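You operate a simulated robot arm through the tools that you are given. There is no shell and no other tool. Be economical: measure what you need, move in short steps, check, and stop when the job is done.

Carry out the task below with a simulated robot arm. There is one attempt and no reset: what you move stays moved.

TASK
Fetch the short pestle and stand it on the grey plate.
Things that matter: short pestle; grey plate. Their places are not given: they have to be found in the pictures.

It is judged by the outcome, as a careful person would: the job done as asked, and still so three seconds after it is handed in. It fails if anything else is knocked over, pushed out of place, dropped, spilled or broken.

THE ROBOT
A 6-joint arm with a two-finger parallel gripper, fixed in place. Base frame: the origin is at the foot of the arm, x ahead of it, y to its left, z up; the work surface is at about z = 0. Lengths are in mm, angles in rad, forces in N, time in s.
With the tool pointing down near the work surface it reaches from about 140 to 580 mm from the base axis. Its first joint turns from -1.152 to 1.152 rad. Payload 2.1 kg.
Tool frame: the origin (TCP) lies between the finger pads and is the grasp point; the fingertips stand 30 mm ahead of it; z points along the fingers, y is the line along which they close. The gripper opens to 94 mm. The fingers are 28 mm wide and 10 mm thick; the gripper's body (50 by 96 mm) begins 55 mm behind the TCP.
Orientation is that of the tool frame in the base frame, as a unit quaternion [w, x, y, z]. With the fingers straight down and closing along the base's y, the tool's x points along the base's -x, its y along +y and its z along -z.

THE INTERFACE
- The arm moves only by the tool jog_arm. Its argument "deltas" is a list of rows, each an object (a shift or turn left out is 0, a gripper value left out holds the last) with "translation": the shift along the base's x, y, z in mm, a list of three; "dr": the turn, a rotation vector about the base's x, y, z in rad, a list of three; "jaw": the gripper command, from -1 (fully open) to 1 (shut), values between in proportion. In form: [{"translation": [tx, ty, tz], "dr": [rx, ry, rz], "jaw": jaw}, ...]. A call has 1 to 20 rows; each row is the pose to reach, as a shift and turn from the pose commanded when the call began. A row lasts 0.2 s, in which the tool goes at most 50 mm and 0.15 rad; a call with a longer step from one row to the next is refused whole, and so is a gripper value outside its range. A pose out of reach is approached as far as the arm can. The call stops where the force on the tool passes 40 N (or 10 N more than at its start, if that is more) or the arm is blocked; 0.2 s more then pass. The fingers move at their own pace (about 72 mm/s each) and stop on an object; they squeeze with about 23 N. The grip force told is the motor's: it shows also when the fingers shut on nothing. Time passes only in rows, and 0.2 s behind the last, so rows that repeat a pose let the fingers close. It gives the time, the measured TCP pose, the force on the tool (base axes), the opening and the grip force at its end, in the units of the frame above (readings bear some noise).
- Cameras (640 x 400 px; columns grow to the right, rows downward): "scene" is fixed at [49.4, -374.7, 468.8]; the picture's right is [0.79, -0.62, 0.00], its down [-0.43, -0.55, -0.72] and it looks along [0.44, 0.56, -0.70] (base axes); focal length 295 px, centre (320, 200). "wrist" rides on the gripper at [-37, 0, -58] in the tool frame; the picture's right is [0.00, -1.00, 0.00], its down [0.97, 0.00, -0.24] and it looks along [0.24, 0.00, 0.97] (tool axes); focal length 218 px, centre (320, 200).
- snapshot(camera): a new picture of that camera. No time passes.
- locate(camera, pixels): for up to 12 pixels [column, row] of the newest picture of that camera ("zoom" is the newest enlarged one), the place [x, y, z] in the base frame of the surface seen there, good to about 2 mm. No time passes.
- close_up(camera, box): a new picture of the part [left, top, right, bottom] of that camera's present view, enlarged. No time passes.
- sign_off(): hands the job in; it is judged then, once.

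Work in short steps. Measure before you move; look again where a grasp or a placing could have gone wrong, and mend it. You have 60 turns and 20 pictures in all, the two below and enlarged ones among them. Open the gripper and draw the arm clear of the work before you hand the job in, unless the task says otherwise; then end with one line.

The tools are called after "Emit:" by a JSON object that holds its "fn" and its "kwargs". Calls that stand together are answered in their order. jog_arm: Moves the arm, as the interface text tells. Its arguments: {"type":"object","properties":{"deltas":{"type":"array"}},"required":["deltas"]} The other tools are called the same way: snapshot (camera) takes a picture; locate (camera, pixels) gives the place of the surface under pixels of a picture; close_up (camera, box) takes an enlarged picture of a part of a camera's view; sign_off () hands the job in.

At the start:

```text
time: 0.0
ee_pos: [245.7, -293.9, 288.7]
tcp_rot: [0.001, 0.0, 1.0, 0.0]
ft_force: [-0.6, -1.1, 0.2]
gripper_width: 93.9
grasp_force: 0.1
```

scene: 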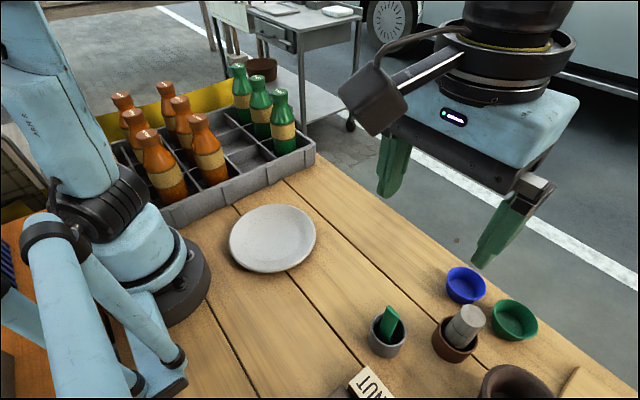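
wrist: 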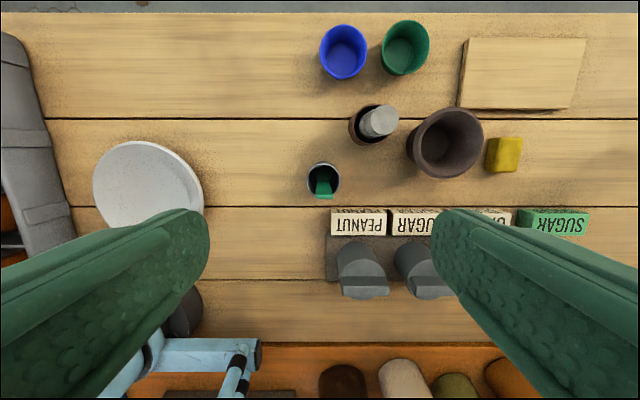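

The pictures show a grey cylinder in a brown cup (scene 465,328) and a green thing in a grey cup (388,322). I enlarge both views to tell which one is the short pestle.

Emit:
{"fn": "close_up", "kwargs": {"camera": "scene", "box": [340, 250, 580, 400]}}

Emit:
{"fn": "close_up", "kwargs": {"camera": "wrist", "box": [290, 10, 610, 210]}}

Emit:
{"fn": "locate", "kwargs": {"camera": "wrist", "pixels": [[148, 185], [108, 185], [190, 185], [378, 121], [355, 125], [323, 185], [323, 165], [340, 180], [343, 55], [447, 140], [404, 45], [370, 105]]}}

```text
2.67 times, centred on (460, 325) of scene
```

zoom: 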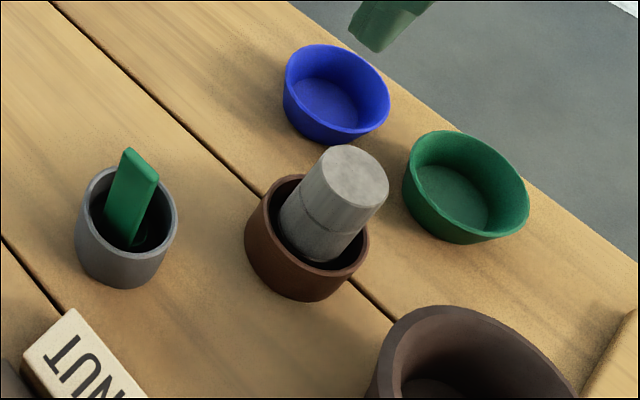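

```text
2.00 times, centred on (450, 110) of wrist
```

zoom: 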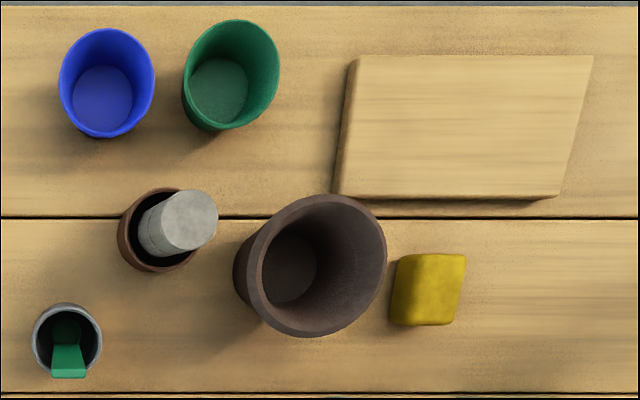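

```text
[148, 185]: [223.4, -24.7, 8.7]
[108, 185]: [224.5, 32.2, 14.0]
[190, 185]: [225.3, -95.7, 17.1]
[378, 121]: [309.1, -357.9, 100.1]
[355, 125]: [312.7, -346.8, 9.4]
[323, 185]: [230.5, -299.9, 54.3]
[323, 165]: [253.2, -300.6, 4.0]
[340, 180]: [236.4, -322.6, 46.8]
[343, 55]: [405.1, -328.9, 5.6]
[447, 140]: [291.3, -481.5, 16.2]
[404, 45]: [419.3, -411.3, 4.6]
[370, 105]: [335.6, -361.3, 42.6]
```

The grey rod in the brown cup looks like a pestle, top at about z 100. I check the dark grey things by the labels, so as not to mistake one for the other.

Emit:
{"fn": "close_up", "kwargs": {"camera": "wrist", "box": [280, 200, 600, 400]}}

Emit:
{"fn": "locate", "kwargs": {"camera": "scene", "pixels": [[467, 320], [460, 308], [482, 318], [472, 328], [452, 325], [470, 342], [460, 340], [435, 341], [455, 356], [476, 346], [272, 238], [450, 320]]}}

```text
2.00 times, centred on (440, 300) of wrist
```

zoom: 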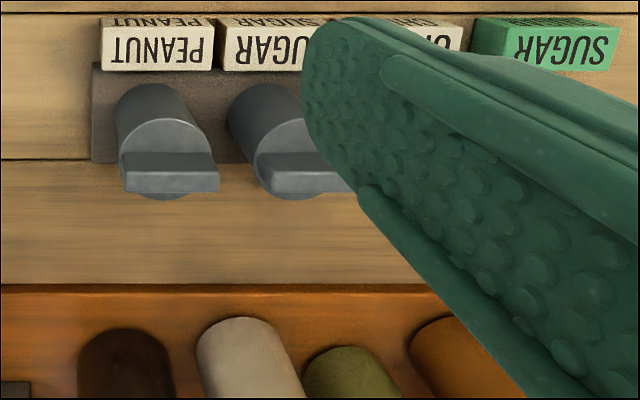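

```text
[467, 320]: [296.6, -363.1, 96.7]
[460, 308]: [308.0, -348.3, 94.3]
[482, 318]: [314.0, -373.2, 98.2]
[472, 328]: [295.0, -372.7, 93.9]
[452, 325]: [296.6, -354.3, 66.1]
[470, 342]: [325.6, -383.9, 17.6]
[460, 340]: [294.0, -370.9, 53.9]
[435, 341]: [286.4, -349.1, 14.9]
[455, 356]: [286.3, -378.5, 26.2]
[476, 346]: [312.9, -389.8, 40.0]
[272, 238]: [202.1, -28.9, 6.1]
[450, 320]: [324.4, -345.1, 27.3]
```

The dark ones are stamps with handles on a pad. I raise and shift the arm a little to see the rest of the bench, and to make sure no second pestle is hidden behind a finger.

Emit:
{"fn": "jog_arm", "kwargs": {"deltas": [{"translation": [0, -10, 40]}, {"translation": [0, -30, 70]}, {"translation": [0, -50, 90]}]}}

Emit:
{"fn": "snapshot", "kwargs": {"camera": "wrist"}}

Emit:
{"fn": "snapshot", "kwargs": {"camera": "scene"}}

```text
time: 0.8
ee_pos: [246.3, -344.6, 381.2]
tcp_rot: [0.001, -0.001, 1.0, 0.0]
ft_force: [0.5, -0.8, -0.1]
gripper_width: 94.0
grasp_force: 0.1
```

```text
14 pictures are left
```

wrist: 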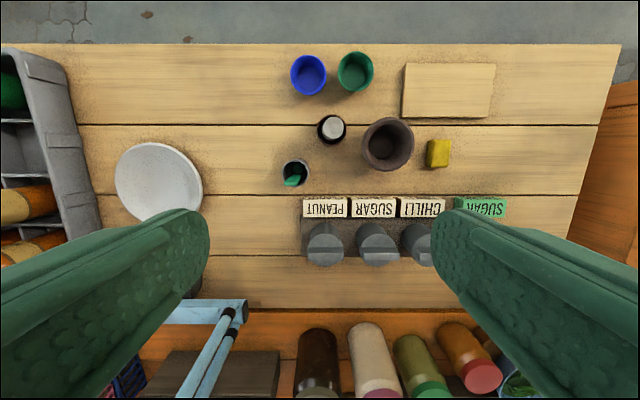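

```text
13 pictures are left
```

scene: 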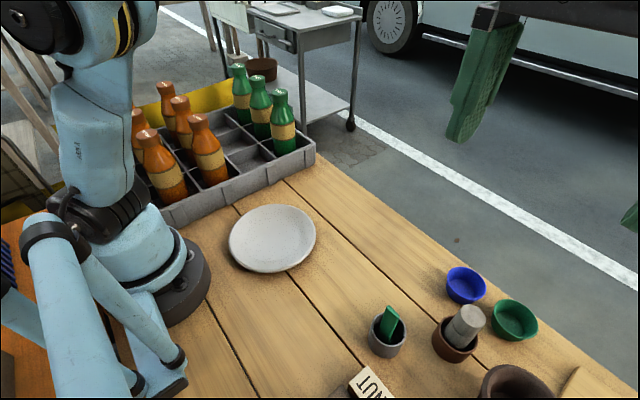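

There is only one pestle, the grey one standing in the brown cup. I enlarge both views to measure its axis and the cup's rim.

Emit:
{"fn": "close_up", "kwargs": {"camera": "wrist", "box": [276, 90, 388, 160]}}

Emit:
{"fn": "locate", "kwargs": {"camera": "wrist", "pixels": [[333, 127], [326, 127], [340, 127], [333, 120], [333, 134], [318, 131], [346, 131], [332, 144], [160, 180], [118, 180], [200, 180], [160, 146]]}}

```text
5.71 times, centred on (332, 125) of wrist
```

zoom: 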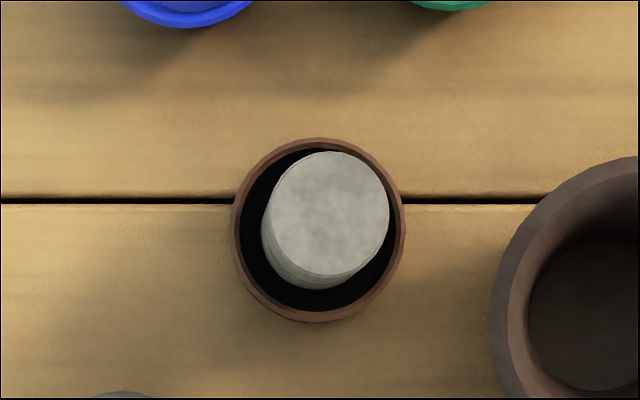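

```text
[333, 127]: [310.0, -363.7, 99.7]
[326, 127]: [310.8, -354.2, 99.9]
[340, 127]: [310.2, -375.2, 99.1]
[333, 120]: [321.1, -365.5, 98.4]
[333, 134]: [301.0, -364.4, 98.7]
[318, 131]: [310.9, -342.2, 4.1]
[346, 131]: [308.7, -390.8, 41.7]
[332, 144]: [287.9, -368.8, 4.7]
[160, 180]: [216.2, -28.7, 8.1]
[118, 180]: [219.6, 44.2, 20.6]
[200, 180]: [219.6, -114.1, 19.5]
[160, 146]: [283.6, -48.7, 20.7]
```

The pestle stands upright, about 32 mm thick, centre (310, -364.5), top z 99; the cup's rim is at about z 42. The mortar is close on the -y side, so I part-close the jaw to about 60 mm and come over the pestle at z 170.

Emit:
{"fn": "jog_arm", "kwargs": {"deltas": [{"translation": [20, -6, -40], "jaw": -0.3}, {"translation": [40, -13, -80], "jaw": -0.3}, {"translation": [63.7, -20, -120], "jaw": -0.3}, {"translation": [63.7, -20, -165], "jaw": -0.3}, {"translation": [63.7, -20, -211], "jaw": -0.3}, {"translation": [63.7, -20, -211], "jaw": -0.3}]}}

Emit:
{"fn": "snapshot", "kwargs": {"camera": "wrist"}}

Emit:
{"fn": "close_up", "kwargs": {"camera": "scene", "box": [340, 200, 640, 388]}}

Emit:
{"fn": "locate", "kwargs": {"camera": "scene", "pixels": [[272, 238], [255, 238], [290, 238], [272, 255], [272, 222], [231, 240], [315, 235], [275, 205], [268, 271], [258, 248], [285, 228]]}}

```text
time: 2.2
ee_pos: [309.2, -364.8, 166.9]
tcp_rot: [0.002, 0.0, 1.0, 0.0]
ft_force: [-0.1, 0.0, 0.3]
gripper_width: 61.2
grasp_force: 0.2
```

```text
11 pictures are left
```

wrist: 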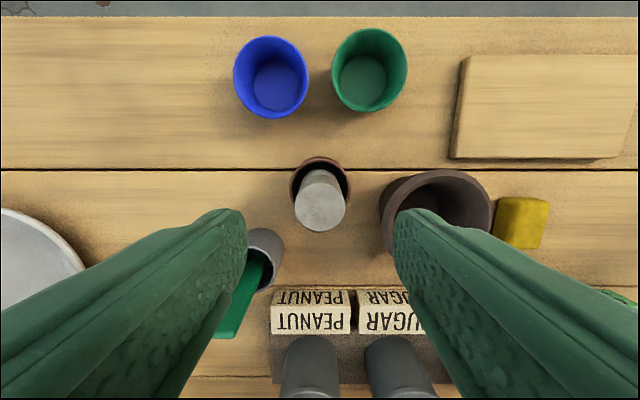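

```text
2.13 times, centred on (490, 294) of scene
```

zoom: 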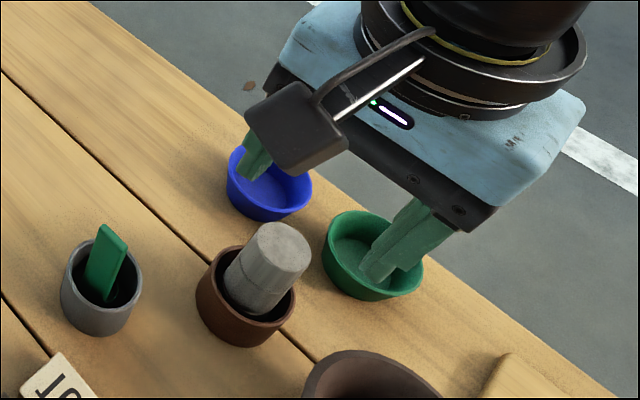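

```text
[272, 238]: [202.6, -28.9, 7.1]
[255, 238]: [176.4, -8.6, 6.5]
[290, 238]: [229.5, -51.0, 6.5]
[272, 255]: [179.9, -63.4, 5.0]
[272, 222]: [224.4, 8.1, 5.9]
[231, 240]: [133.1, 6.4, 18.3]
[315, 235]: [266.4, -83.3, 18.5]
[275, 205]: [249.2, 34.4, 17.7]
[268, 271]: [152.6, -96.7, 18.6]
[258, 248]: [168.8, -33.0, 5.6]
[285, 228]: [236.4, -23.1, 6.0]
```

The pestle is centred between the fingers at (320,200), and the plate's flat is at z≈6 round (203,-32). I check the mortar's near edge before going down.

Emit:
{"fn": "locate", "kwargs": {"camera": "wrist", "pixels": [[381, 215], [384, 195], [395, 182], [320, 200], [298, 200], [343, 200], [320, 225], [347, 175], [294, 175], [318, 158], [265, 240], [250, 262]]}}

```text
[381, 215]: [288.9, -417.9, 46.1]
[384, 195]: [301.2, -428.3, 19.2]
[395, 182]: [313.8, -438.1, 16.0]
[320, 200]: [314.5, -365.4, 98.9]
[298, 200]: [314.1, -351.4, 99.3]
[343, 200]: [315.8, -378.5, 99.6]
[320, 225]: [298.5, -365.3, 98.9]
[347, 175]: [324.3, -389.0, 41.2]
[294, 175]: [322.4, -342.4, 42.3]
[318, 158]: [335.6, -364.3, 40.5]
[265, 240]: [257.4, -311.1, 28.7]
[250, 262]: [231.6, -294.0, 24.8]
```

The mortar's edge is at y≈-418, and the finger's outside will be at about -403. I descend to TCP z≈80 (tips at 50, above the rim at 42) with the jaw at about 54 mm.

Emit:
{"fn": "jog_arm", "kwargs": {"deltas": [{"translation": [1, 0, -20], "jaw": -0.15}, {"translation": [1, 0, -40], "jaw": -0.15}, {"translation": [1, 0, -60], "jaw": -0.15}, {"translation": [1, 0, -75], "jaw": -0.15}, {"translation": [1, 0, -87], "jaw": -0.15}]}}

Emit:
{"fn": "close_up", "kwargs": {"camera": "scene", "box": [380, 230, 604, 370]}}

```text
time: 3.4
ee_pos: [309.7, -364.5, 79.9]
tcp_rot: [0.002, 0.0, 1.0, 0.0]
ft_force: [0.6, -0.8, 1.0]
gripper_width: 53.8
grasp_force: 0.1
```

```text
2.86 times, centred on (492, 300) of scene
```

zoom: 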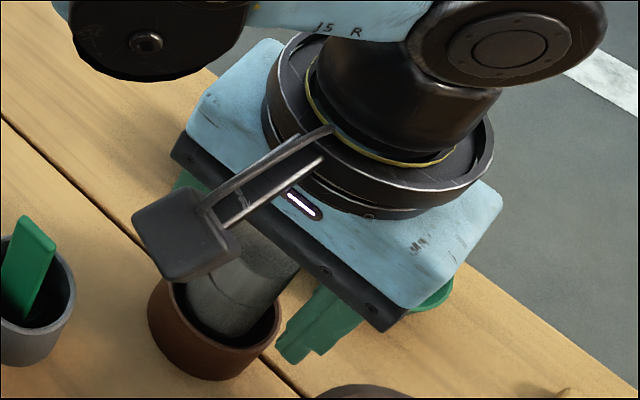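

The fingers straddle the pestle clear of the cup. I close now.

Emit:
{"fn": "jog_arm", "kwargs": {"deltas": [{"jaw": 0.3}, {"jaw": 1}, {"jaw": 1}, {"jaw": 1}]}}

```text
time: 4.4
ee_pos: [309.6, -364.2, 80.7]
tcp_rot: [0.001, -0.001, 1.0, 0.0]
ft_force: [-0.2, 1.2, 0.1]
gripper_width: 32.4
grasp_force: 23.1
```

The grip holds at 32.4 mm and 23 N. I lift straight up slowly.

Emit:
{"fn": "jog_arm", "kwargs": {"deltas": [{"translation": [0, 0, 8]}, {"translation": [0, 0, 20]}, {"translation": [0, 0, 40]}, {"translation": [0, 0, 60]}, {"translation": [0, 0, 80]}, {"translation": [0, 0, 100]}, {"translation": [0, 0, 125]}, {"translation": [0, 0, 150]}, {"translation": [0, 0, 150]}]}}

Emit:
{"fn": "snapshot", "kwargs": {"camera": "scene"}}

```text
time: 6.4
ee_pos: [310.0, -365.8, 229.9]
tcp_rot: [0.0, 0.0, 1.0, 0.0]
ft_force: [0.1, -1.1, -0.9]
gripper_width: 32.5
grasp_force: 23.5
```

```text
8 pictures are left
```

scene: 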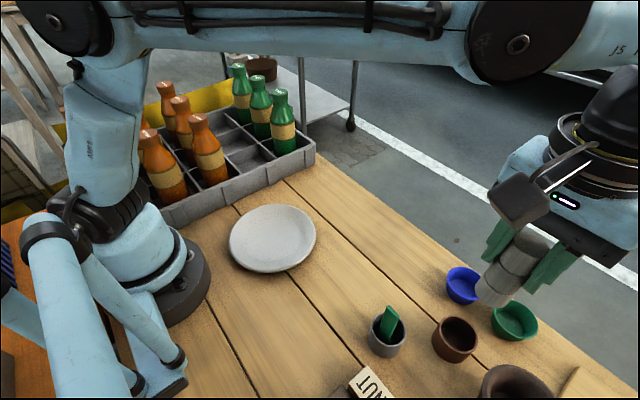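

The pestle is out of the cup, which stayed put. I carry it level at TCP z 230 to over the plate's centre (203, -32).

Emit:
{"fn": "jog_arm", "kwargs": {"deltas": [{"translation": [-4, 12, 0]}, {"translation": [-12, 36, 0]}, {"translation": [-22, 68, 0]}, {"translation": [-32, 100, 0]}, {"translation": [-43, 133, 0]}, {"translation": [-54, 167, 0]}, {"translation": [-64, 200, 0]}, {"translation": [-75, 233, 0]}, {"translation": [-85, 266, 0]}, {"translation": [-95, 296, 0]}, {"translation": [-102, 318, 0]}, {"translation": [-107, 333, 0]}, {"translation": [-107, 333, 0]}]}}

Emit:
{"fn": "snapshot", "kwargs": {"camera": "scene"}}

```text
time: 9.2
ee_pos: [203.0, -31.2, 231.6]
tcp_rot: [0.001, -0.001, 1.0, 0.0]
ft_force: [-0.9, 0.3, -0.4]
gripper_width: 32.2
grasp_force: 23.2
```

```text
7 pictures are left
```

scene: 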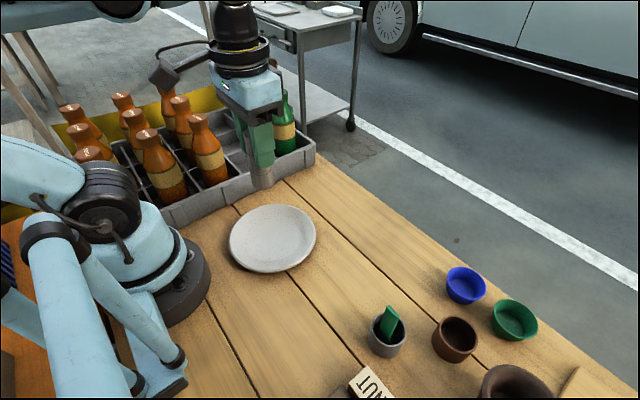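

The pestle hangs over the plate with its lower end at about (262,187). I measure that end's height.

Emit:
{"fn": "close_up", "kwargs": {"camera": "scene", "box": [198, 90, 326, 170]}}

Emit:
{"fn": "locate", "kwargs": {"camera": "scene", "pixels": [[262, 187], [262, 184], [263, 189], [262, 175], [262, 170], [256, 183], [269, 183], [260, 180]]}}

```text
5.00 times, centred on (262, 130) of scene
```

zoom: 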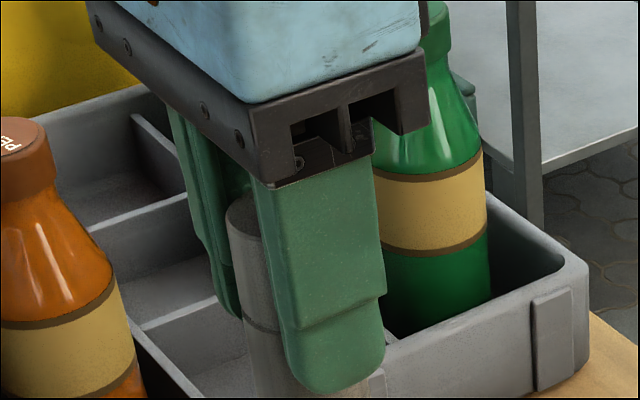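

```text
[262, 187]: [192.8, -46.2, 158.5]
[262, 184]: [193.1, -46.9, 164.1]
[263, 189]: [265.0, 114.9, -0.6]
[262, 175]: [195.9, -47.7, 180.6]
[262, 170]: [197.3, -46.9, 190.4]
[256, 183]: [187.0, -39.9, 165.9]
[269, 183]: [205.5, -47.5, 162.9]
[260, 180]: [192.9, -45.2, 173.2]
```

The lower end is at about z 156 (75 mm below the TCP), and the plate's flat is at about z 6. I go down 140, then in small steps until contact.

Emit:
{"fn": "jog_arm", "kwargs": {"deltas": [{"translation": [0, 0, -20]}, {"translation": [0, 0, -45]}, {"translation": [0, 0, -70]}, {"translation": [0, 0, -95]}, {"translation": [0, 0, -115]}, {"translation": [0, 0, -128]}, {"translation": [0, 0, -136]}, {"translation": [0, 0, -140]}, {"translation": [0, 0, -140]}]}}

Emit:
{"fn": "close_up", "kwargs": {"camera": "scene", "box": [208, 170, 336, 250]}}

```text
time: 11.2
ee_pos: [202.7, -32.0, 91.3]
tcp_rot: [0.002, 0.0, 1.0, 0.0]
ft_force: [1.0, -0.7, 23.9]
gripper_width: 32.6
grasp_force: 22.5
```

```text
5.00 times, centred on (272, 210) of scene
```

zoom: 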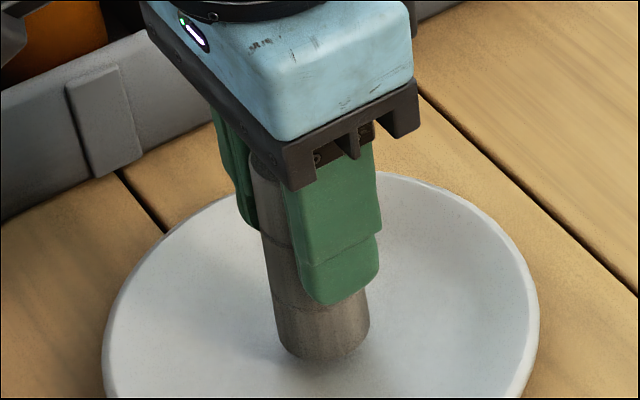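

The force is 24 N upward, so the pestle is already pressing on the plate. I ease up to take off the load.

Emit:
{"fn": "jog_arm", "kwargs": {"deltas": [{"translation": [0, 0, 0.6]}, {"translation": [0, 0, 0.6]}]}}

```text
time: 11.8
ee_pos: [203.2, -32.4, 91.5]
tcp_rot: [0.001, 0.0, 1.0, 0.0]
ft_force: [1.7, -0.8, 5.9]
gripper_width: 32.7
grasp_force: 23.0
```

The load is down to 6 N, still touching. I open slowly.

Emit:
{"fn": "jog_arm", "kwargs": {"deltas": [{"jaw": 0.25}, {"jaw": 0.2}, {"jaw": 0.1}, {"jaw": -0.1}, {"jaw": -0.3}, {"jaw": -0.3}]}}

Emit:
{"fn": "close_up", "kwargs": {"camera": "scene", "box": [208, 170, 336, 250]}}

```text
time: 13.2
ee_pos: [203.7, -31.3, 91.7]
tcp_rot: [0.001, 0.0, 1.0, 0.0]
ft_force: [0.4, 0.4, -0.5]
gripper_width: 61.1
grasp_force: 0.1
```

```text
5.00 times, centred on (272, 210) of scene
```

zoom: 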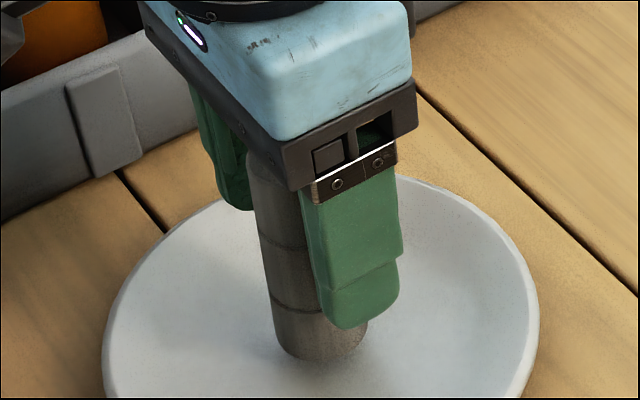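

The pestle is standing free between the open fingers. I draw straight up and then look.

Emit:
{"fn": "jog_arm", "kwargs": {"deltas": [{"translation": [0, 0, 10]}, {"translation": [0, 0, 30]}, {"translation": [0, 0, 60]}, {"translation": [0, 0, 95]}, {"translation": [0, 0, 130]}, {"translation": [0, 0, 160]}, {"translation": [30, -30, 170]}, {"translation": [60, -60, 170]}, {"translation": [90, -90, 170]}, {"translation": [90, -90, 170]}]}}

Emit:
{"fn": "snapshot", "kwargs": {"camera": "scene"}}

Emit:
{"fn": "snapshot", "kwargs": {"camera": "wrist"}}

```text
time: 15.4
ee_pos: [293.5, -123.2, 263.3]
tcp_rot: [0.0, 0.0, 1.0, 0.0]
ft_force: [0.3, -0.6, 0.7]
gripper_width: 61.1
grasp_force: 0.1
```

```text
3 pictures are left
```

scene: 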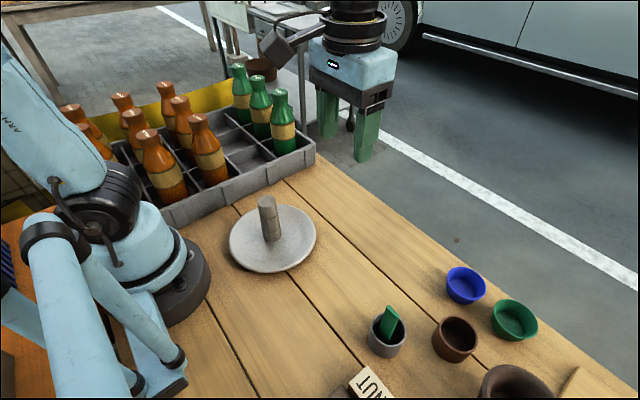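

```text
2 pictures are left
```

wrist: 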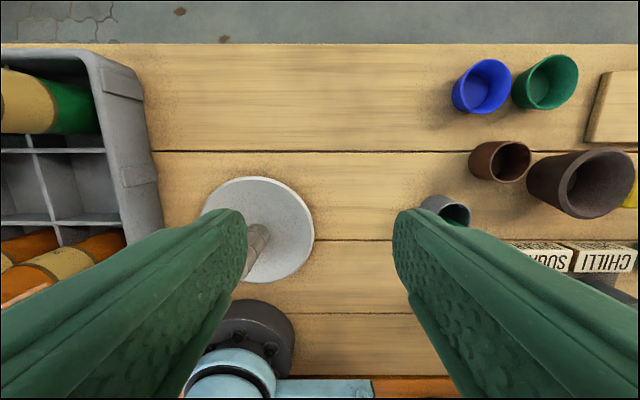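

The pestle stands upright in the middle of the plate, and nothing else has shifted. I open the gripper fully, then hand in.

Emit:
{"fn": "jog_arm", "kwargs": {"deltas": [{"jaw": -1}, {"jaw": -1}, {"jaw": -1}]}}

Emit:
{"fn": "sign_off", "kwargs": {}}

```text
time: 16.2
ee_pos: [292.0, -124.1, 262.7]
tcp_rot: [0.001, 0.0, 1.0, 0.001]
ft_force: [0.8, 0.0, 0.5]
gripper_width: 93.9
grasp_force: 0.2
```

```text
The job is handed in.
```

The short pestle is standing upright in the middle of the grey plate; the last pictures show nothing else moved, and the arm is clear with the gripper open.
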